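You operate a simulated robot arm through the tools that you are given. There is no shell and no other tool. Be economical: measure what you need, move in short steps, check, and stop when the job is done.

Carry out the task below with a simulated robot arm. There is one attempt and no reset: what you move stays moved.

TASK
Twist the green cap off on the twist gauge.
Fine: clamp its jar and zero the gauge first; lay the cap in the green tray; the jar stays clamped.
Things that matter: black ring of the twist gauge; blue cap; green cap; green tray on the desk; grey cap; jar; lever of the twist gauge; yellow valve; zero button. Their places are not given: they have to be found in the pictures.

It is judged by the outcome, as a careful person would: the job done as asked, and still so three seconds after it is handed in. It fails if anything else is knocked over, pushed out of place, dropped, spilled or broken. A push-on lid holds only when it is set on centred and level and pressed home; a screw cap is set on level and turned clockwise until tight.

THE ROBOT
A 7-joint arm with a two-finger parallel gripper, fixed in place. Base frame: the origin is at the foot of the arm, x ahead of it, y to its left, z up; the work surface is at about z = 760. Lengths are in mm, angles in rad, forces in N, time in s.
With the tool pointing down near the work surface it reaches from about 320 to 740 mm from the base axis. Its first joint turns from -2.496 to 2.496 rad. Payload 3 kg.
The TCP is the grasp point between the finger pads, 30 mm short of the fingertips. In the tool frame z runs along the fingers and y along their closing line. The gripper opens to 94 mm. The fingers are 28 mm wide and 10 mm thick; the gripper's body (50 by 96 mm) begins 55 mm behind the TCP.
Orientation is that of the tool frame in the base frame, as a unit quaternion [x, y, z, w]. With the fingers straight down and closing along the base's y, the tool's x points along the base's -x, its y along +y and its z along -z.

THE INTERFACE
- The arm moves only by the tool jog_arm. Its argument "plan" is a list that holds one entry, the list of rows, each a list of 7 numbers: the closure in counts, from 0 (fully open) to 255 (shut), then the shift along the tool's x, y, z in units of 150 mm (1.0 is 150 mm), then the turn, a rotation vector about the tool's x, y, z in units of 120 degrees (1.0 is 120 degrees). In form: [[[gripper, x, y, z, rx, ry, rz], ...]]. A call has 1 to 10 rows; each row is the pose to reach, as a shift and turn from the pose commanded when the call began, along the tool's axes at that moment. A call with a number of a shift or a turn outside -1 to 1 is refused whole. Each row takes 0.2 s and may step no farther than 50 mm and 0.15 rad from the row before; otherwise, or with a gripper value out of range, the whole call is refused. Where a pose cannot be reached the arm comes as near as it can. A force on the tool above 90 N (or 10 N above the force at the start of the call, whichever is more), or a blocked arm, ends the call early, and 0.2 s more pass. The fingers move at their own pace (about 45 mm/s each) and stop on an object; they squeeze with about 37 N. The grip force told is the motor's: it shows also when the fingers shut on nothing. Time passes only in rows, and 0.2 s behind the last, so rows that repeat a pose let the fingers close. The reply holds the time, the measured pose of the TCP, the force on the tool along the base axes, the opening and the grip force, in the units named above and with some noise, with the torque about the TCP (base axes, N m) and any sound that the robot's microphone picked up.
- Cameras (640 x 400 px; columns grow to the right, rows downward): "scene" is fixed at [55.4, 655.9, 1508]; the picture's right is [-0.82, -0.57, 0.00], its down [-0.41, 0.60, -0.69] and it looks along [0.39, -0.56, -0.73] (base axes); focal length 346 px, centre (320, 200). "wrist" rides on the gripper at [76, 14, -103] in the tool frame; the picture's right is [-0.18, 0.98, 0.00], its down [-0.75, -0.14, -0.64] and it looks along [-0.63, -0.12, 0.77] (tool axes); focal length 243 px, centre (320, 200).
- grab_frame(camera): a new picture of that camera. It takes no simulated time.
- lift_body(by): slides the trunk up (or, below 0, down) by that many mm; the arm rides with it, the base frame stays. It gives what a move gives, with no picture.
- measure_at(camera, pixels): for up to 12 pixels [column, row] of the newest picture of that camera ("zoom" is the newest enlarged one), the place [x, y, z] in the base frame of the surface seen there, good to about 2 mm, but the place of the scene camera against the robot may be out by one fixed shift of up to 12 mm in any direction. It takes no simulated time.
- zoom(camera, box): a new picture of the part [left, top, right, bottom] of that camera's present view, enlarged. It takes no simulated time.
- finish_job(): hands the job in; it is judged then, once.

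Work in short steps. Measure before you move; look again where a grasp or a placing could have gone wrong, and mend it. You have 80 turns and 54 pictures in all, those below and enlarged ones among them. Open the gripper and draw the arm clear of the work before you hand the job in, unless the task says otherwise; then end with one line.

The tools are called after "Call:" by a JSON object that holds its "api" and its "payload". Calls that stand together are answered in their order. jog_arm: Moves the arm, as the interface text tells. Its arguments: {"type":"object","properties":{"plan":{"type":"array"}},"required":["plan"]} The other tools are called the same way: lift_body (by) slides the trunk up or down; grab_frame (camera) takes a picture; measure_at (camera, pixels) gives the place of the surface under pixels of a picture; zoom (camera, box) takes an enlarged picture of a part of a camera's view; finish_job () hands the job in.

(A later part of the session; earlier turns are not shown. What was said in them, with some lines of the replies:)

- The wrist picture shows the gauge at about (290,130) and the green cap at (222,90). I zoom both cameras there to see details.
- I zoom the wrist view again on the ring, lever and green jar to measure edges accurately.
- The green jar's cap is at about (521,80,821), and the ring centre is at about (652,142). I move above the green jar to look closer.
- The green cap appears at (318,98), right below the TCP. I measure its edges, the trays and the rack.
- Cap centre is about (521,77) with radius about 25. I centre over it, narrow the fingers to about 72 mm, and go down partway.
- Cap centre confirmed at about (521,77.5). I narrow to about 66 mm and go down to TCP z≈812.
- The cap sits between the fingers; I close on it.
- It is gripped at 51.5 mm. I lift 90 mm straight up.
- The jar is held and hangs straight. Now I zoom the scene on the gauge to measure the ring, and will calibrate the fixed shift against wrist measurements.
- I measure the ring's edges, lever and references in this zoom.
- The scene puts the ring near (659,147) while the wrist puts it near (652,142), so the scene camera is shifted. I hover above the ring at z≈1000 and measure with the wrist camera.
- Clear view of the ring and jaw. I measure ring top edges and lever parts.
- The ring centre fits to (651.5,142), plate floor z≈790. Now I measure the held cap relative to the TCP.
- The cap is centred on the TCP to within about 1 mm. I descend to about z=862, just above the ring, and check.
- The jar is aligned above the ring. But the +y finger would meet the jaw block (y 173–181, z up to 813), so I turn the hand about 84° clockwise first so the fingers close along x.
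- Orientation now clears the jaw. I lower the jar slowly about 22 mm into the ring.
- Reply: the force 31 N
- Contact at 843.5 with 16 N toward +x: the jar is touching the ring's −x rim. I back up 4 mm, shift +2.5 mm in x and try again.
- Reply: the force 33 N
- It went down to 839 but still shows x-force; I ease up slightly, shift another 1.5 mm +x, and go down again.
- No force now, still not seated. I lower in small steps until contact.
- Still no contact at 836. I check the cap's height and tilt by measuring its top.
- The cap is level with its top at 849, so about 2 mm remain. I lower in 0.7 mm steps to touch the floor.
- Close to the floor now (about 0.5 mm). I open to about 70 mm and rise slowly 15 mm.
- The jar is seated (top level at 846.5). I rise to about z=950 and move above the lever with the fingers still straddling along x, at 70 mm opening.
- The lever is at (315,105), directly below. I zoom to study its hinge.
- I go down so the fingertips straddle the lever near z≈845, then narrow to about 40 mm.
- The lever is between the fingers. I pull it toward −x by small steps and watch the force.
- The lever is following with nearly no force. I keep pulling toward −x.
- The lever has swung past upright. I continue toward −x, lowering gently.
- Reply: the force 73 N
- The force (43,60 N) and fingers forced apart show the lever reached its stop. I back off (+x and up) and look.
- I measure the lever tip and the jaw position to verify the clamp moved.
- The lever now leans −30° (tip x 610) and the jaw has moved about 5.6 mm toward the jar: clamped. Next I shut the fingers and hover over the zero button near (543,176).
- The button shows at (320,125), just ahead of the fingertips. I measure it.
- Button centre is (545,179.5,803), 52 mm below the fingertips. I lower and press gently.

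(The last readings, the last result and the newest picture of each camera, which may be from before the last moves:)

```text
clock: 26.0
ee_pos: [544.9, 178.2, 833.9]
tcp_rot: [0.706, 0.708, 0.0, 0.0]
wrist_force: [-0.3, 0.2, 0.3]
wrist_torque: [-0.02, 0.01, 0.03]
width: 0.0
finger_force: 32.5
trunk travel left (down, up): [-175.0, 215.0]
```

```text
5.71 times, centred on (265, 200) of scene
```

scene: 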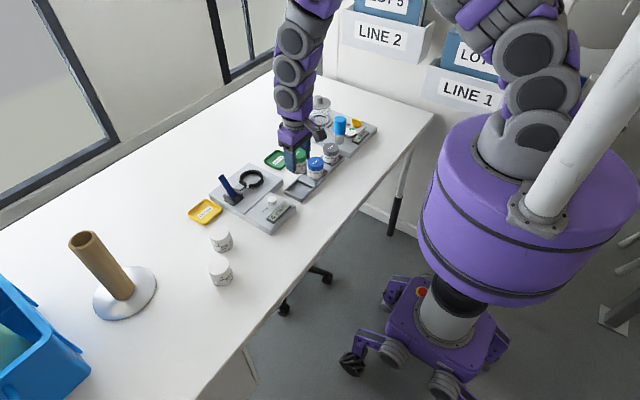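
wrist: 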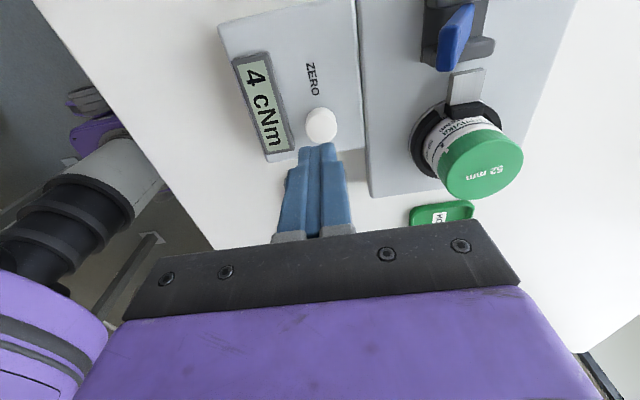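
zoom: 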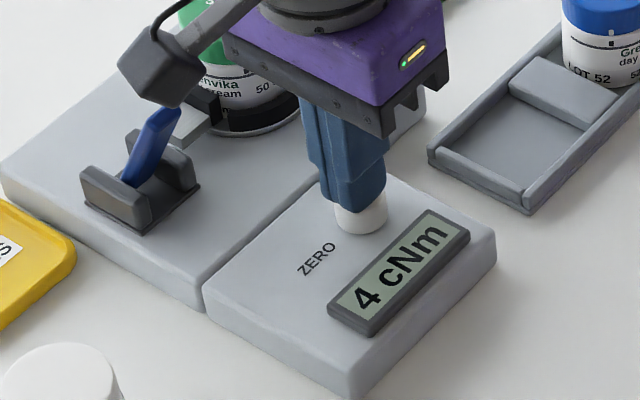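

Aligned on the button but no force yet; I press a few mm further, then lift.

Call:
{"api": "jog_arm", "payload": {"plan": [[[255, 0, 0, 0.01, 0, 0, 0], [255, 0, 0, 0.02, 0, 0, 0], [255, 0, 0, 0.03, 0, 0, 0], [255, 0, 0, 0.04, 0, 0, 0], [255, 0, 0, 0.04, 0, 0, 0]]]}}

Call:
{"api": "zoom", "payload": {"camera": "scene", "box": [220, 165, 310, 235]}}

```text
clock: 27.2
ee_pos: [544.7, 177.2, 826.7]
tcp_rot: [0.707, 0.707, 0.0, 0.0]
wrist_force: [1.2, 0.4, 3.3]
wrist_torque: [-0.02, -0.04, -0.01]
width: 0.0
finger_force: 32.9
trunk travel left (down, up): [-175.0, 215.0]
heard: click
```

```text
5.71 times, centred on (265, 200) of scene
```

zoom: 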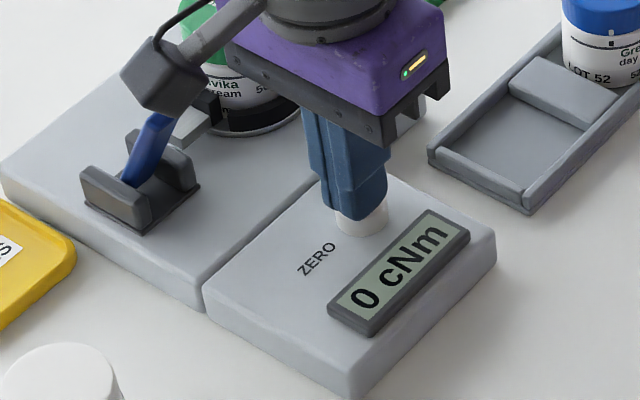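

The display reads 0 cNm with a click. I lift, and move above the jar cap with fingers at about 70 mm.

Call:
{"api": "jog_arm", "payload": {"plan": [[[255, 0, 0, -0.2, 0, 0, 0], [255, 0, 0, -0.5, 0, 0, 0], [120, 0, 0.05, -0.75, 0, 0, 0], [65, -0.1, 0.35, -0.75, 0, 0, 0], [65, -0.2, 0.62, -0.75, 0, 0, 0], [65, -0.233, 0.727, -0.75, 0, 0, 0], [65, -0.233, 0.727, -0.75, 0, 0, 0]]]}}

Call:
{"api": "grab_frame", "payload": {"camera": "wrist"}}

Call:
{"api": "zoom", "payload": {"camera": "wrist", "box": [260, 30, 390, 160]}}

```text
clock: 28.8
ee_pos: [653.6, 142.6, 938.5]
tcp_rot: [0.707, 0.708, 0.001, 0.0]
wrist_force: [-0.6, 0.4, 0.4]
wrist_torque: [0.0, -0.01, 0.01]
width: 69.9
finger_force: 0.1
trunk travel left (down, up): [-175.0, 215.0]
```

```text
16 pictures are left
```

wrist: 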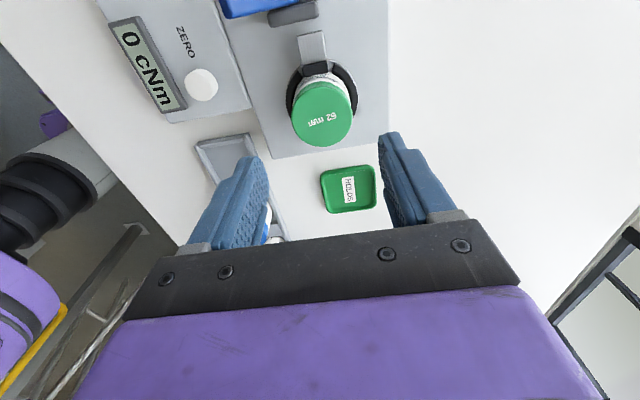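

```text
3.08 times, centred on (325, 95) of wrist
```

zoom: 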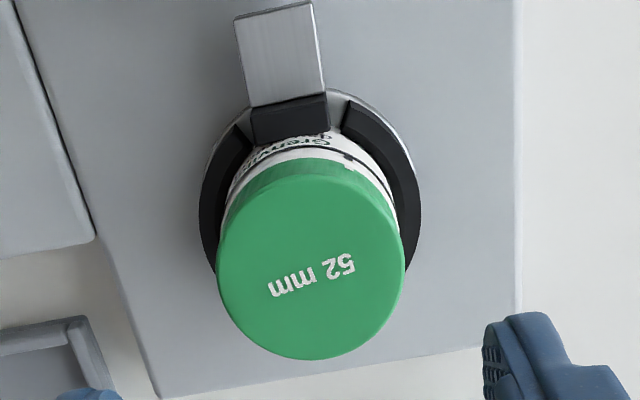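

Call:
{"api": "measure_at", "payload": {"camera": "zoom", "pixels": [[222, 260], [400, 245], [310, 355], [305, 165], [312, 260], [250, 330], [385, 315], [240, 195], [370, 185]]}}

```text
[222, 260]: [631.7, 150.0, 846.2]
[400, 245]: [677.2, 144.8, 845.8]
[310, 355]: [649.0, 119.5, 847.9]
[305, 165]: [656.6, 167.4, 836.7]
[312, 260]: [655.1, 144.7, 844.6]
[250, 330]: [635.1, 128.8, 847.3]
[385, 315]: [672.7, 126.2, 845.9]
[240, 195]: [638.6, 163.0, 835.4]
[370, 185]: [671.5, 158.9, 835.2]
```

Cap centre (654,143), matching the TCP. I descend to z≈848 (tips 818, above the jaw) and close on the cap.

Call:
{"api": "jog_arm", "payload": {"plan": [[[65, 0, 0, 0.2, 0, 0, 0], [65, 0, 0, 0.4, 0, 0, 0], [65, 0, 0, 0.55, 0, 0, 0], [65, 0, 0, 0.603, 0, 0, 0], [255, 0, 0, 0.603, 0, 0, 0], [255, 0, 0, 0.603, 0, 0, 0], [255, 0, 0, 0.603, 0, 0, 0]]]}}

```text
clock: 30.4
ee_pos: [655.2, 142.2, 848.8]
tcp_rot: [0.707, 0.707, 0.0, 0.001]
wrist_force: [11.9, -0.8, -2.9]
wrist_torque: [-0.06, -0.47, 0.04]
width: 50.8
finger_force: 36.7
trunk travel left (down, up): [-175.0, 215.0]
```

A 12 N side force means the cap is about 1 mm further +x; I ease the hand that way and start twisting counter-clockwise.

Call:
{"api": "jog_arm", "payload": {"plan": [[[255, 0, 0.008, 0, 0, 0, 0], [255, 0, 0.008, 0, 0, 0, -0.04], [255, 0, 0.008, 0, 0, 0, -0.08], [255, 0, 0.008, 0, 0, 0, -0.12]]]}}

```text
clock: 31.4
ee_pos: [654.7, 142.4, 849.0]
tcp_rot: [0.611, 0.791, 0.0, 0.0]
wrist_force: [7.8, -1.2, 2.0]
wrist_torque: [0.01, -0.2, -0.49]
width: 50.8
finger_force: 37.0
trunk travel left (down, up): [-175.0, 215.0]
```

Torque about z of −0.49 N m is being applied. I continue turning about 80° counter-clockwise.

Call:
{"api": "jog_arm", "payload": {"plan": [[[255, 0, 0, 0, 0, 0, -0.07], [255, 0, 0, 0, 0, 0, -0.14], [255, 0, 0, 0, 0, 0, -0.21], [255, 0, 0, 0, 0, 0, -0.28], [255, 0, 0, 0, 0, 0, -0.35], [255, 0, 0, 0, 0, 0, -0.42], [255, 0, 0, 0, 0, 0, -0.49], [255, 0, 0, 0, 0, 0, -0.56], [255, 0, 0, 0, 0, 0, -0.63], [255, 0, 0, 0, 0, 0, -0.7]]]}}

Call:
{"api": "grab_frame", "payload": {"camera": "wrist"}}

Call:
{"api": "zoom", "payload": {"camera": "scene", "box": [215, 150, 305, 220]}}

```text
clock: 33.6
ee_pos: [654.1, 141.2, 849.8]
tcp_rot: [-0.074, 0.997, 0.001, 0.0]
wrist_force: [-2.1, -6.2, 0.1]
wrist_torque: [-0.16, 0.02, -0.97]
width: 50.7
finger_force: 36.5
trunk travel left (down, up): [-175.0, 215.0]
```

```text
14 pictures are left
```

wrist: 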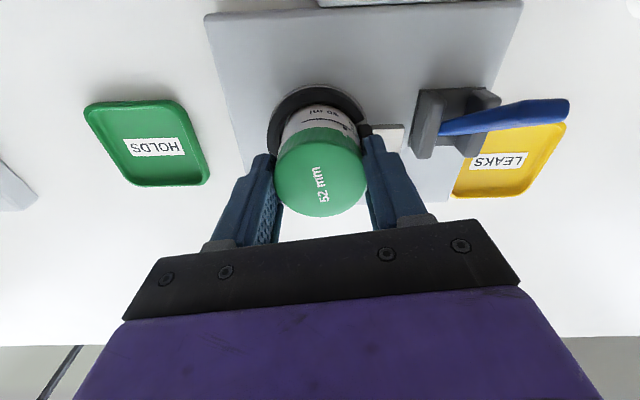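

```text
5.71 times, centred on (260, 185) of scene
```

zoom: 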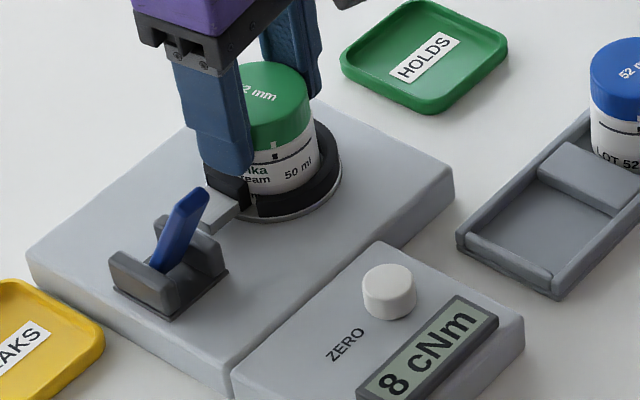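

The cap's "52 mm" text stayed fixed in the world while the hand turned 98°, so the fingers slipped. I open, turn on to where the fingers clear the jaw, and will grip lower with the pads centred on the cap.

Call:
{"api": "jog_arm", "payload": {"plan": [[[65, 0, 0, 0, 0, 0, 0], [65, 0, 0, 0, 0, 0, 0], [65, 0, 0, 0, 0, 0, -0.07], [65, 0, 0, 0, 0, 0, -0.14], [65, 0, 0, 0, 0, 0, -0.21], [65, 0, 0, 0, 0, 0, -0.28], [65, 0, 0, 0, 0, 0, -0.35], [65, 0, 0, 0, 0, 0, -0.38], [65, 0, 0, 0, 0, 0, -0.38]]]}}

Call:
{"api": "grab_frame", "payload": {"camera": "wrist"}}

```text
clock: 35.6
ee_pos: [653.7, 142.9, 849.1]
tcp_rot: [-0.455, 0.891, 0.0, 0.0]
wrist_force: [0.0, 0.3, -0.1]
wrist_torque: [0.0, 0.0, 0.0]
width: 70.1
finger_force: 0.0
trunk travel left (down, up): [-175.0, 215.0]
```

```text
12 pictures are left
```

wrist: 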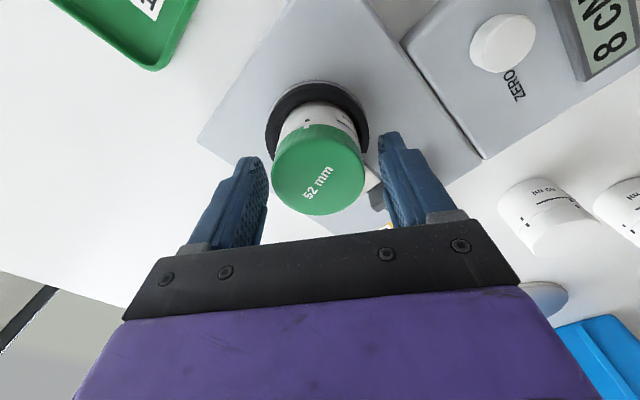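

The gauge still displays 8 cNm with the hand free. I zoom on the cap marks to see whether the cap turned at all.

Call:
{"api": "zoom", "payload": {"camera": "scene", "box": [240, 155, 285, 195]}}

```text
10.00 times, centred on (262, 175) of scene
```

zoom: 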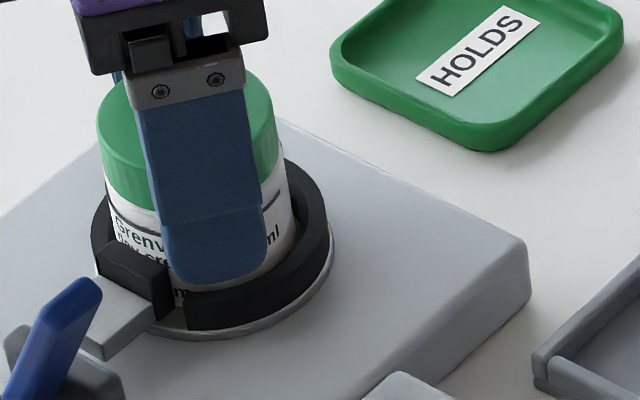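

The marks are hidden behind the finger. I lower 11 mm so the pads are centred on the cap and close.

Call:
{"api": "jog_arm", "payload": {"plan": [[[65, 0, 0, 0.04, 0, 0, 0], [65, 0, 0, 0.073, 0, 0, 0], [255, 0, 0, 0.073, 0, 0, 0], [255, 0, 0, 0.073, 0, 0, 0], [255, 0, 0, 0.073, 0, 0, 0]]]}}

```text
clock: 36.8
ee_pos: [655.0, 141.5, 837.5]
tcp_rot: [-0.455, 0.891, 0.0, 0.0]
wrist_force: [4.6, -2.6, 1.8]
wrist_torque: [-0.05, -0.05, 0.01]
width: 50.6
finger_force: 37.3
trunk travel left (down, up): [-175.0, 215.0]
```

Gripped well-centred. I twist 40° counter-clockwise and read the torque.

Call:
{"api": "jog_arm", "payload": {"plan": [[[255, 0, 0, 0, 0, 0, -0.05], [255, 0, 0, 0, 0, 0, -0.1], [255, 0, 0, 0, 0, 0, -0.15], [255, 0, 0, 0, 0, 0, -0.2], [255, 0, 0, 0, 0, 0, -0.25], [255, 0, 0, 0, 0, 0, -0.3], [255, 0, 0, 0, 0, 0, -0.35]]]}}

Call:
{"api": "grab_frame", "payload": {"camera": "wrist"}}

```text
clock: 38.4
ee_pos: [655.1, 142.8, 837.8]
tcp_rot: [0.744, -0.669, 0.0, 0.0]
wrist_force: [4.0, -3.5, 1.7]
wrist_torque: [0.12, -0.11, -0.74]
width: 51.0
finger_force: 36.9
trunk travel left (down, up): [-175.0, 215.0]
```

```text
10 pictures are left
```

wrist: 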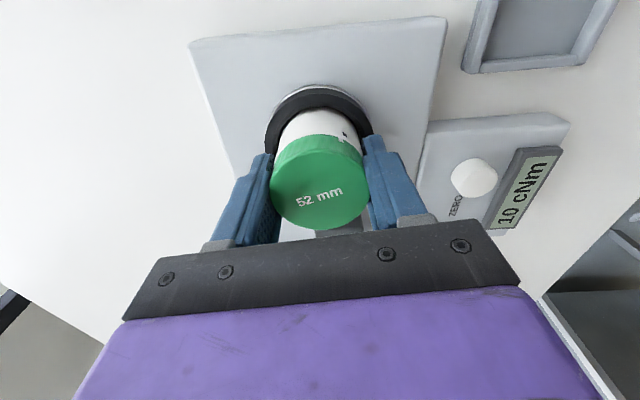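

Display went to 10 cNm but the cap text still slipped; my fingertips reach below the cap's rim (~829) and probably squeeze the clamped jar body too. I open, raise so the tips sit at z≈832 (cap only), and wind back 77° clockwise.

Call:
{"api": "jog_arm", "payload": {"plan": [[[65, 0, 0, 0, 0, 0, 0], [65, 0, 0, 0, 0, 0, 0], [65, 0, 0, -0.163, 0, 0, 0.0], [65, 0, 0, -0.163, 0, 0, 0.07], [65, 0, 0, -0.163, 0, 0, 0.14], [65, 0, 0, -0.163, 0, 0, 0.21], [65, 0, 0, -0.163, 0, 0, 0.28], [65, 0, 0, -0.163, 0, 0, 0.35], [65, 0, 0, -0.163, 0, 0, 0.42], [65, 0, 0, -0.163, 0, 0, 0.49]]]}}

Call:
{"api": "jog_arm", "payload": {"plan": [[[65, 0, 0, 0, 0, 0, 0.07], [65, 0, 0, 0, 0, 0, 0.14], [65, 0, 0, 0, 0, 0, 0.21], [255, 0, 0, 0, 0, 0, 0.21], [255, 0, 0, 0, 0, 0, 0.21], [255, 0, 0, 0, 0, 0, 0.21], [255, 0, 0, 0, 0, 0, 0.21]]]}}

Call:
{"api": "zoom", "payload": {"camera": "scene", "box": [240, 155, 285, 195]}}

```text
clock: 40.6
ee_pos: [653.7, 142.6, 862.3]
tcp_rot: [-0.319, 0.948, -0.001, 0.0]
wrist_force: [0.0, 0.2, -1.2]
wrist_torque: [-0.02, 0.01, 0.02]
width: 70.1
finger_force: 0.1
trunk travel left (down, up): [-175.0, 215.0]
```

```text
clock: 42.2
ee_pos: [655.1, 141.8, 862.8]
tcp_rot: [-0.105, 0.994, 0.0, -0.001]
wrist_force: [3.0, -5.4, 0.7]
wrist_torque: [-0.19, -0.11, 0.02]
width: 49.3
finger_force: 37.0
trunk travel left (down, up): [-175.0, 215.0]
```

```text
10.00 times, centred on (262, 175) of scene
```

zoom: 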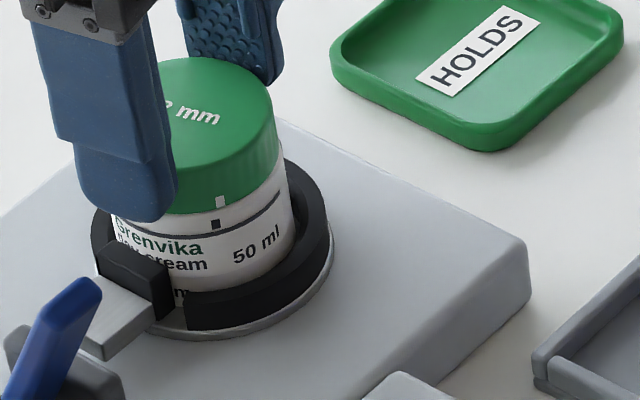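

Width is now 49.3 mm, so only the cap is held (earlier 51 mm was the jar body). I twist 40° counter-clockwise.

Call:
{"api": "jog_arm", "payload": {"plan": [[[255, 0, 0, 0, 0, 0, -0.05], [255, 0, 0, 0, 0, 0, -0.1], [255, 0, 0, 0, 0, 0, -0.15], [255, 0, 0, 0, 0, 0, -0.2], [255, 0, 0, 0, 0, 0, -0.25], [255, 0, 0, 0, 0, 0, -0.3], [255, 0, 0, 0, 0, 0, -0.35]]]}}

Call:
{"api": "grab_frame", "payload": {"camera": "wrist"}}

```text
clock: 43.8
ee_pos: [655.7, 142.0, 862.4]
tcp_rot: [-0.455, 0.891, 0.0, 0.001]
wrist_force: [3.6, -4.3, 2.0]
wrist_torque: [-0.16, -0.09, -0.01]
width: 49.1
finger_force: 36.2
trunk travel left (down, up): [-175.0, 215.0]
```

```text
8 pictures are left
```

wrist: 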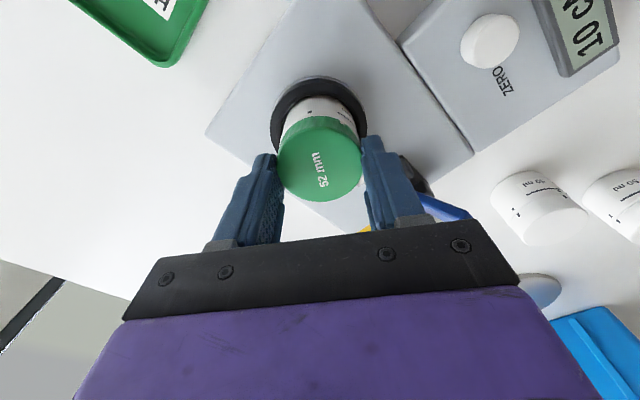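

The text turned with the hand and torque is almost zero: the cap is now turning freely. I continue 84° counter-clockwise.

Call:
{"api": "jog_arm", "payload": {"plan": [[[255, 0, 0, 0, 0, 0, -0.07], [255, 0, 0, 0, 0, 0, -0.14], [255, 0, 0, 0, 0, 0, -0.21], [255, 0, 0, 0, 0, 0, -0.28], [255, 0, 0, -0.002, 0, 0, -0.35], [255, 0, 0, -0.003, 0, 0, -0.42], [255, 0, 0, -0.004, 0, 0, -0.49], [255, 0, 0, -0.005, 0, 0, -0.56], [255, 0, 0, -0.006, 0, 0, -0.63], [255, 0, 0, -0.006, 0, 0, -0.7]]]}}

```text
clock: 46.0
ee_pos: [654.7, 142.1, 864.0]
tcp_rot: [0.934, -0.357, 0.0, 0.0]
wrist_force: [-1.1, -2.8, 2.9]
wrist_torque: [-0.09, 0.08, -0.01]
width: 49.1
finger_force: 37.1
trunk travel left (down, up): [-175.0, 215.0]
```

The cap has turned about 126°. I try a gentle 4.5 mm lift to see whether it is free.

Call:
{"api": "jog_arm", "payload": {"plan": [[[255, 0, 0, -0.01, 0, 0, 0], [255, 0, 0, -0.02, 0, 0, 0], [255, 0, 0, -0.03, 0, 0, 0]]]}}

```text
clock: 46.8
ee_pos: [654.9, 141.2, 865.1]
tcp_rot: [0.934, -0.358, -0.002, 0.001]
wrist_force: [-2.0, -6.0, -29.0]
wrist_torque: [-0.28, -0.2, -0.01]
width: 49.3
finger_force: 36.7
trunk travel left (down, up): [-175.0, 215.0]
```

−29 N: still threaded. I go back down, open, and wind back clockwise for another bite.

Call:
{"api": "jog_arm", "payload": {"plan": [[[255, 0, 0, 0.02, 0, 0, 0], [65, 0, 0, 0.025, 0, 0, 0], [65, 0, 0, 0.025, 0, 0, 0], [65, 0, 0, 0.025, 0, 0, 0.07], [65, 0, 0, 0.025, 0, 0, 0.14], [65, 0, 0, 0.025, 0, 0, 0.21], [65, 0, 0, 0.025, 0, 0, 0.28], [65, 0, 0, 0.025, 0, 0, 0.35], [65, 0, 0, 0.025, 0, 0, 0.42], [65, 0, 0, 0.025, 0, 0, 0.49]]]}}

Call:
{"api": "jog_arm", "payload": {"plan": [[[65, 0, 0, 0, 0, 0, 0.07], [65, 0, 0, 0, 0, 0, 0.14], [65, 0, 0, 0, 0, 0, 0.21], [65, 0, 0, 0, 0, 0, 0.28], [65, 0, 0, 0, 0, 0, 0.35], [65, 0, 0, 0, 0, 0, 0.42], [65, 0, 0, 0, 0, 0, 0.49], [65, 0, 0, 0, 0, 0, 0.56], [65, 0, 0, 0, 0, 0, 0.63], [65, 0, 0, 0, 0, 0, 0.7]]]}}

Call:
{"api": "jog_arm", "payload": {"plan": [[[65, 0, 0, 0, 0, 0, 0.07], [65, 0, 0, 0, 0, 0, 0.14], [65, 0, 0, 0, 0, 0, 0.21], [65, 0, 0, 0, 0, 0, 0.28], [65, 0, 0, 0, 0, 0, 0.35], [255, 0, 0, 0, 0, 0, 0.35], [255, 0, 0, 0, 0, 0, 0.35], [255, 0, 0, 0, 0, 0, 0.35], [255, 0, 0, 0, 0, 0, 0.35]]]}}

Call:
{"api": "jog_arm", "payload": {"plan": [[[255, 0, 0, 0, 0, 0, -0.07], [255, 0, 0, 0, 0, 0, -0.14], [255, 0, 0, 0, 0, 0, -0.21], [255, 0, 0, 0, 0, 0, -0.28], [255, 0, 0, 0, 0, 0, -0.35], [255, 0, 0, 0, 0, 0, -0.42], [255, 0, 0, 0, 0, 0, -0.49], [255, 0, 0, -0.002, 0, 0, -0.56], [255, 0, 0, -0.003, 0, 0, -0.63], [255, 0, 0, -0.004, 0, 0, -0.7]]]}}

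Call:
{"api": "grab_frame", "payload": {"camera": "wrist"}}

```text
clock: 49.0
ee_pos: [653.8, 143.5, 863.0]
tcp_rot: [-0.637, 0.771, 0.001, -0.002]
wrist_force: [-0.5, -0.5, -0.1]
wrist_torque: [0.01, 0.04, 0.03]
width: 70.0
finger_force: 0.1
trunk travel left (down, up): [-175.0, 215.0]
```

```text
clock: 51.2
ee_pos: [655.3, 142.3, 865.7]
tcp_rot: [0.043, 0.999, 0.0, 0.0]
wrist_force: [0.3, -0.7, 0.4]
wrist_torque: [-0.02, -0.02, -0.01]
width: 70.3
finger_force: 0.1
trunk travel left (down, up): [-175.0, 215.0]
```

```text
clock: 53.2
ee_pos: [655.2, 141.1, 864.9]
tcp_rot: [0.397, 0.918, 0.001, 0.0]
wrist_force: [-3.2, -3.4, 0.1]
wrist_torque: [-0.14, 0.12, 0.02]
width: 49.2
finger_force: 37.2
trunk travel left (down, up): [-175.0, 215.0]
```

```text
clock: 55.4
ee_pos: [654.5, 141.2, 864.1]
tcp_rot: [-0.321, 0.947, 0.001, 0.001]
wrist_force: [-6.2, -8.6, 0.6]
wrist_torque: [-0.41, 0.35, 0.0]
width: 49.1
finger_force: 36.9
trunk travel left (down, up): [-175.0, 215.0]
```

```text
7 pictures are left
```

wrist: 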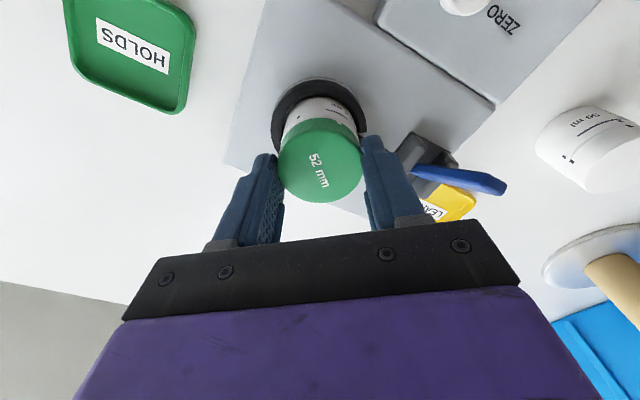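

The cap keeps turning with the hand (now ~210° in total). I turn a further 84° and then test a lift.

Call:
{"api": "jog_arm", "payload": {"plan": [[[255, 0, 0, 0, 0, 0, -0.07], [255, 0, 0, 0, 0, 0, -0.14], [255, 0, 0, 0, 0, 0, -0.21], [255, 0, 0, -0.002, 0, 0, -0.28], [255, 0, 0, -0.003, 0, 0, -0.35], [255, 0, 0, -0.004, 0, 0, -0.42], [255, 0, 0, -0.005, 0, 0, -0.49], [255, 0, 0, -0.006, 0, 0, -0.56], [255, 0, 0, -0.006, 0, 0, -0.63], [255, 0, 0, -0.006, 0, 0, -0.7]]]}}

Call:
{"api": "jog_arm", "payload": {"plan": [[[255, 0, 0, -0.01, 0, 0, 0], [255, 0, 0, -0.02, 0, 0, 0]]]}}

```text
clock: 57.6
ee_pos: [655.8, 142.7, 865.2]
tcp_rot: [0.872, -0.489, -0.001, -0.001]
wrist_force: [0.6, -3.0, 0.5]
wrist_torque: [-0.07, 0.0, 0.0]
width: 49.4
finger_force: 36.7
trunk travel left (down, up): [-175.0, 215.0]
```

```text
clock: 58.2
ee_pos: [654.8, 141.6, 868.4]
tcp_rot: [0.872, -0.49, 0.0, 0.0]
wrist_force: [0.0, -2.9, -1.5]
wrist_torque: [-0.09, -0.05, 0.02]
width: 49.5
finger_force: 37.1
trunk travel left (down, up): [-175.0, 215.0]
```

Almost no pull now: the cap seems free. I lift further and look.

Call:
{"api": "jog_arm", "payload": {"plan": [[[255, 0, 0, -0.03, 0, 0, 0], [255, 0, 0, -0.07, 0, 0, 0], [255, 0, 0, -0.15, 0, 0, 0], [255, 0, 0, -0.35, 0, 0, 0], [255, 0, 0, -0.55, 0, 0, 0]]]}}

Call:
{"api": "grab_frame", "payload": {"camera": "wrist"}}

```text
clock: 59.4
ee_pos: [653.4, 142.8, 951.1]
tcp_rot: [0.872, -0.49, 0.001, -0.001]
wrist_force: [0.3, -0.1, 0.5]
wrist_torque: [0.0, -0.01, -0.01]
width: 49.2
finger_force: 36.6
trunk travel left (down, up): [-175.0, 215.0]
```

```text
6 pictures are left
```

wrist: 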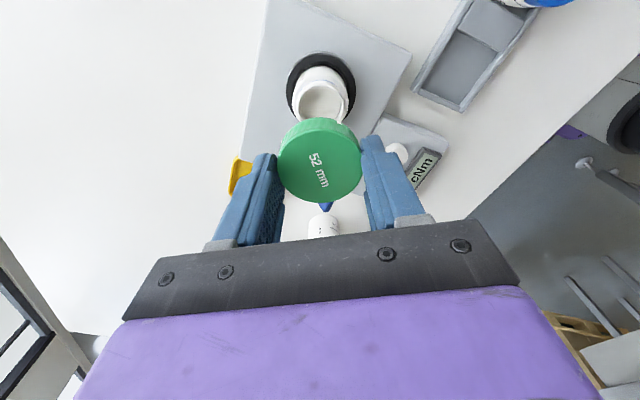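

The cap is off and the clamped jar stays. The cap protrudes only ~2 mm below the fingertips, so to lay it inside the tray's rim I'll set it down on bare desk near (592,22) and regrip it higher. First I travel there, turning the hand back.

Call:
{"api": "jog_arm", "payload": {"plan": [[[255, 0.047, 0.077, 0, 0, 0, 0.07], [255, 0.093, 0.155, 0, 0, 0, 0.14], [255, 0.14, 0.232, 0, 0, 0, 0.21], [255, 0.186, 0.31, 0, 0, 0, 0.28], [255, 0.233, 0.387, 0, 0, 0, 0.35], [255, 0.28, 0.464, 0, 0, 0, 0.42], [255, 0.326, 0.542, 0, 0, 0, 0.49], [255, 0.373, 0.619, 0, 0, 0, 0.56], [255, 0.419, 0.697, 0, 0, 0, 0.63], [255, 0.466, 0.774, 0, 0, 0, 0.7]]]}}

Call:
{"api": "jog_arm", "payload": {"plan": [[[255, 0, 0, 0, 0, 0, 0.07], [255, 0, 0, 0, 0, 0, 0.14], [255, 0, 0, 0, 0, 0, 0.21], [255, 0, 0, 0, 0, 0, 0.28], [255, 0, 0, 0, 0, 0, 0.317], [255, 0, 0, 0, 0, 0, 0.317]]]}}

Call:
{"api": "grab_frame", "payload": {"camera": "wrist"}}

Call:
{"api": "measure_at", "payload": {"camera": "wrist", "pixels": [[320, 160], [320, 110], [320, 85], [320, 60], [380, 100], [260, 100], [230, 110], [300, 90], [340, 90]]}}

```text
clock: 61.6
ee_pos: [591.4, 22.5, 950.5]
tcp_rot: [-0.319, 0.948, 0.0, 0.0]
wrist_force: [0.8, 0.2, -0.6]
wrist_torque: [0.0, -0.01, 0.01]
width: 49.1
finger_force: 36.7
trunk travel left (down, up): [-175.0, 215.0]
```

```text
clock: 63.0
ee_pos: [592.6, 20.9, 951.5]
tcp_rot: [0.007, 1.0, 0.0, -0.001]
wrist_force: [0.4, -0.2, 0.3]
wrist_torque: [0.0, -0.03, 0.01]
width: 49.5
finger_force: 37.0
trunk travel left (down, up): [-175.0, 215.0]
```

```text
5 pictures are left
```

wrist: 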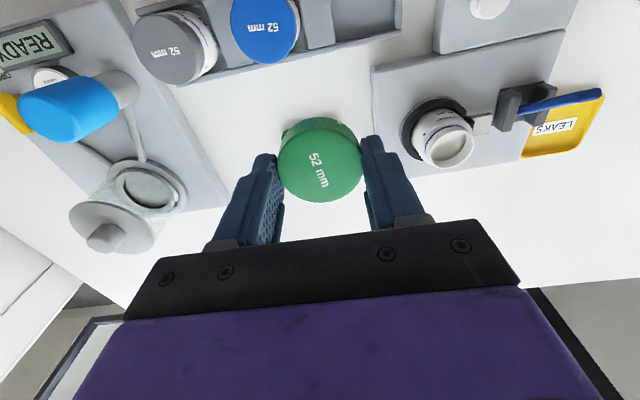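

```text
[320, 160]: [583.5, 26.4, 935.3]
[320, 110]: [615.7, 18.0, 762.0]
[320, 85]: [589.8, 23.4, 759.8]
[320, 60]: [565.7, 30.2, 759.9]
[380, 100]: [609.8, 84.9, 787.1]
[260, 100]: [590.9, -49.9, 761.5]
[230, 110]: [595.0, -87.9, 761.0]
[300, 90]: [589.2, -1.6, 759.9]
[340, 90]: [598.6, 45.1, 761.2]
```

The desk below is clear (z≈760) and the cap's underside is about 34 mm under the TCP. I lower to just above the desk.

Call:
{"api": "jog_arm", "payload": {"plan": [[[255, 0, 0, 0.25, 0, 0, 0], [255, 0, 0, 0.5, 0, 0, 0], [255, 0, 0, 0.75, 0, 0, 0], [255, 0, 0, 0.9, 0, 0, 0], [255, 0, 0, 0.98, 0, 0, 0]]]}}

Call:
{"api": "jog_arm", "payload": {"plan": [[[255, 0, 0, 0.02, 0, 0, 0], [255, 0, 0, 0.04, 0, 0, 0], [255, 0, 0, 0.05, 0, 0, 0], [255, 0, 0, 0.06, 0, 0, 0]]]}}

```text
clock: 64.2
ee_pos: [591.4, 23.2, 802.9]
tcp_rot: [0.007, 1.0, 0.0, 0.0]
wrist_force: [0.0, -0.1, -0.7]
wrist_torque: [0.01, 0.02, 0.04]
width: 49.1
finger_force: 37.0
trunk travel left (down, up): [-175.0, 215.0]
```

```text
clock: 65.2
ee_pos: [591.3, 23.1, 795.1]
tcp_rot: [0.007, 1.0, 0.0, 0.0]
wrist_force: [0.3, 0.5, 0.8]
wrist_torque: [0.02, -0.01, -0.01]
width: 49.4
finger_force: 36.8
trunk travel left (down, up): [-175.0, 215.0]
```

No contact yet; a few more 1 mm steps.

Call:
{"api": "jog_arm", "payload": {"plan": [[[255, 0, 0, 0.007, 0, 0, 0], [255, 0, 0, 0.014, 0, 0, 0]]]}}

Call:
{"api": "jog_arm", "payload": {"plan": [[[255, 0, 0, 0.006, 0, 0, 0], [255, 0, 0, 0.006, 0, 0, 0]]]}}

```text
clock: 65.8
ee_pos: [590.9, 22.2, 793.3]
tcp_rot: [0.008, 1.0, -0.001, 0.001]
wrist_force: [-2.1, 1.0, 8.2]
wrist_torque: [-0.03, -0.08, 0.03]
width: 49.1
finger_force: 37.0
trunk travel left (down, up): [-175.0, 215.0]
```

```text
clock: 66.4
ee_pos: [591.0, 23.2, 794.3]
tcp_rot: [0.007, 1.0, 0.0, 0.001]
wrist_force: [-1.3, 1.7, 25.2]
wrist_torque: [0.04, 0.05, 0.06]
width: 49.4
finger_force: 37.2
trunk travel left (down, up): [-175.0, 215.0]
```

Contact at 25 N: the cap rests on the desk. I open to 62 mm, rise about 8 mm, and close on its top part.

Call:
{"api": "jog_arm", "payload": {"plan": [[[87, 0, 0, 0, 0, 0, 0], [87, 0, 0, 0, 0, 0, 0], [87, 0, 0, -0.055, 0, 0, 0], [87, 0, 0, -0.055, 0, 0, 0], [255, 0, 0, -0.055, 0, 0, 0], [255, 0, 0, -0.055, 0, 0, 0], [255, 0, 0, -0.055, 0, 0, 0]]]}}

Call:
{"api": "jog_arm", "payload": {"plan": [[[255, 0, 0, -0.05, 0, 0, 0], [255, 0, 0, -0.2, 0, 0, 0], [255, 0, 0, -0.45, 0, 0, 0], [255, 0, 0, -0.7, 0, 0, 0]]]}}

Call:
{"api": "grab_frame", "payload": {"camera": "wrist"}}

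```text
clock: 68.0
ee_pos: [591.4, 22.9, 801.1]
tcp_rot: [0.007, 1.0, 0.0, 0.0]
wrist_force: [0.4, -0.1, 0.2]
wrist_torque: [-0.01, 0.02, 0.02]
width: 49.1
finger_force: 37.1
trunk travel left (down, up): [-175.0, 215.0]
```

```text
clock: 69.0
ee_pos: [591.2, 22.9, 906.7]
tcp_rot: [0.007, 1.0, 0.0, 0.001]
wrist_force: [0.4, -0.9, 0.2]
wrist_torque: [0.0, -0.03, -0.05]
width: 49.4
finger_force: 37.0
trunk travel left (down, up): [-175.0, 215.0]
```

```text
4 pictures are left
```

wrist: 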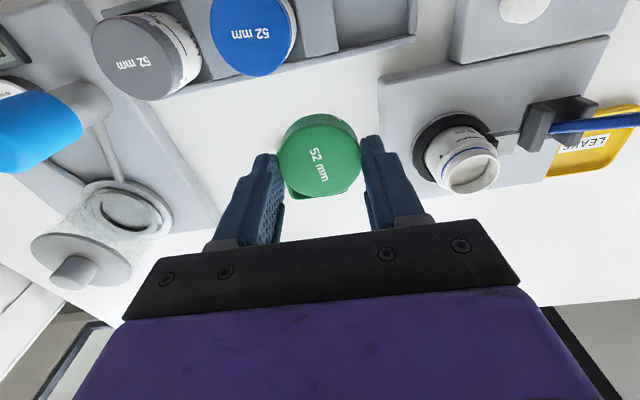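

The cap is held by its top. I hover above the green tray at about (664,2) and z≈955 to measure it.

Call:
{"api": "jog_arm", "payload": {"plan": [[[255, -0.1, 0, -0.2, 0, 0, 0], [255, -0.3, -0.08, -0.33, 0, 0, 0], [255, -0.487, -0.14, -0.33, 0, 0, 0], [255, -0.487, -0.14, -0.33, 0, 0, 0]]]}}

Call:
{"api": "zoom", "payload": {"camera": "wrist", "box": [240, 20, 400, 140]}}

```text
clock: 70.0
ee_pos: [663.8, -0.4, 956.0]
tcp_rot: [0.007, 1.0, 0.0, 0.0]
wrist_force: [0.4, -0.2, 0.2]
wrist_torque: [0.0, 0.0, 0.0]
width: 49.5
finger_force: 37.0
trunk travel left (down, up): [-175.0, 215.0]
```

```text
3.33 times, centred on (320, 80) of wrist
```

zoom: 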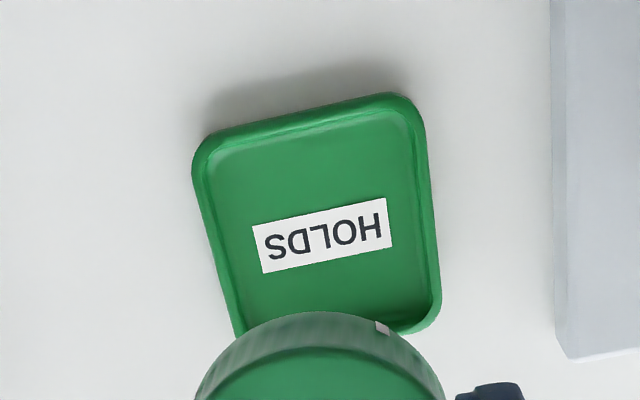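

Call:
{"api": "measure_at", "payload": {"camera": "zoom", "pixels": [[200, 185], [432, 230], [310, 115], [322, 235], [222, 270], [422, 150], [300, 300], [438, 280], [405, 335], [300, 180]]}}

```text
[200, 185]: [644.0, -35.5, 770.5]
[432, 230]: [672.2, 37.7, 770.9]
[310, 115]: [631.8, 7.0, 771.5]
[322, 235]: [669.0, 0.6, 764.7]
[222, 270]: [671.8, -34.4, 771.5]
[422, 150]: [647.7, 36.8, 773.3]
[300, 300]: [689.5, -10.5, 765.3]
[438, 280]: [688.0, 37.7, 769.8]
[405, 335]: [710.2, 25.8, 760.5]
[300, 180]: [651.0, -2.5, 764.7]
```

The tray centre is (668,1), floor 764.8, rim about 772. I centre and descend to just above.

Call:
{"api": "jog_arm", "payload": {"plan": [[[255, -0.027, 0.009, 0.2, 0, 0, 0], [255, -0.027, 0.009, 0.45, 0, 0, 0], [255, -0.027, 0.009, 0.7, 0, 0, 0], [255, -0.027, 0.009, 0.87, 0, 0, 0], [255, -0.027, 0.009, 0.95, 0, 0, 0]]]}}

Call:
{"api": "jog_arm", "payload": {"plan": [[[255, 0, 0, 0.015, 0, 0, 0], [255, 0, 0, 0.03, 0, 0, 0], [255, 0, 0, 0.04, 0, 0, 0], [255, 0, 0, 0.045, 0, 0, 0]]]}}

```text
clock: 71.2
ee_pos: [667.1, 1.1, 811.3]
tcp_rot: [0.007, 1.0, 0.0, 0.0]
wrist_force: [-0.2, -0.3, -1.0]
wrist_torque: [-0.03, -0.01, 0.03]
width: 49.1
finger_force: 37.1
trunk travel left (down, up): [-175.0, 215.0]
```

```text
clock: 72.2
ee_pos: [668.6, 0.6, 805.2]
tcp_rot: [0.007, 1.0, 0.0, -0.001]
wrist_force: [0.3, -0.2, 0.2]
wrist_torque: [0.0, 0.04, -0.02]
width: 49.2
finger_force: 37.1
trunk travel left (down, up): [-175.0, 215.0]
```

A hair more, in sub-millimetre steps, watching for contact.

Call:
{"api": "jog_arm", "payload": {"plan": [[[255, 0, 0, 0.006, 0, 0, 0], [255, 0, 0, 0.01, 0, 0, 0]]]}}

```text
clock: 72.8
ee_pos: [668.4, 1.4, 804.6]
tcp_rot: [0.007, 1.0, 0.0, 0.0]
wrist_force: [0.4, -0.8, 1.3]
wrist_torque: [-0.03, 0.08, -0.03]
width: 49.2
finger_force: 37.2
trunk travel left (down, up): [-175.0, 215.0]
```

Light contact begins and tips are still above the rim (~774.5). I open to about 64 mm and rise straight up.

Call:
{"api": "jog_arm", "payload": {"plan": [[[110, 0, 0, 0, 0, 0, 0], [82, 0, 0, 0, 0, 0, 0], [82, 0, 0, 0, 0, 0, 0], [82, 0, 0, -0.1, 0, 0, 0], [82, 0, 0, -0.35, 0, 0, 0], [82, 0, 0, -0.65, 0, 0, 0], [30, 0, 0, -0.95, 0, 0, 0], [0, 0.3, 0, -0.95, 0, 0, 0]]]}}

Call:
{"api": "grab_frame", "payload": {"camera": "wrist"}}

Call:
{"api": "grab_frame", "payload": {"camera": "scene"}}

```text
clock: 74.6
ee_pos: [623.1, 2.6, 947.4]
tcp_rot: [0.008, 1.0, 0.0, 0.001]
wrist_force: [0.1, 0.1, 0.5]
wrist_torque: [0.02, 0.03, 0.01]
width: 94.0
finger_force: 0.1
trunk travel left (down, up): [-175.0, 215.0]
```

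```text
2 pictures are left
```

wrist: 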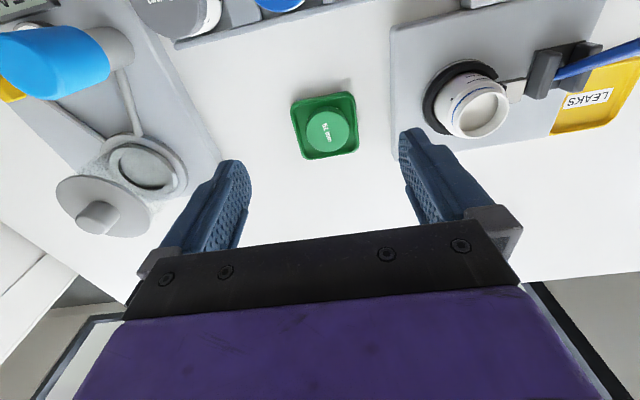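

```text
1 pictures are left
```

scene: 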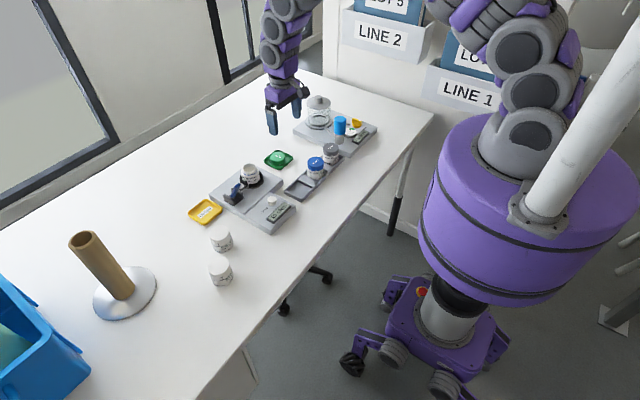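

The cap lies in the green tray (wrist view (330,130)), the jar is still clamped with the lever over, nothing else has moved, and the arm is clear. I raise a little more and hand in.

Call:
{"api": "jog_arm", "payload": {"plan": [[[0, 0, 0, -0.2, 0, 0, 0], [0, 0, 0, -0.4, 0, 0, 0]]]}}

Call:
{"api": "finish_job", "payload": {}}

```text
clock: 75.2
ee_pos: [625.5, 1.3, 1006.0]
tcp_rot: [0.006, 1.0, -0.001, -0.001]
wrist_force: [-0.4, -0.1, 0.3]
wrist_torque: [0.0, 0.0, 0.03]
width: 93.9
finger_force: 0.1
trunk travel left (down, up): [-175.0, 215.0]
```

```text
The job is handed in.
```

The green cap was twisted off on the gauge, after its jar was clamped and the gauge zeroed (it peaked at 10 cNm on slipped early tries); the cap now lies in the green tray and the jar is still clamped.
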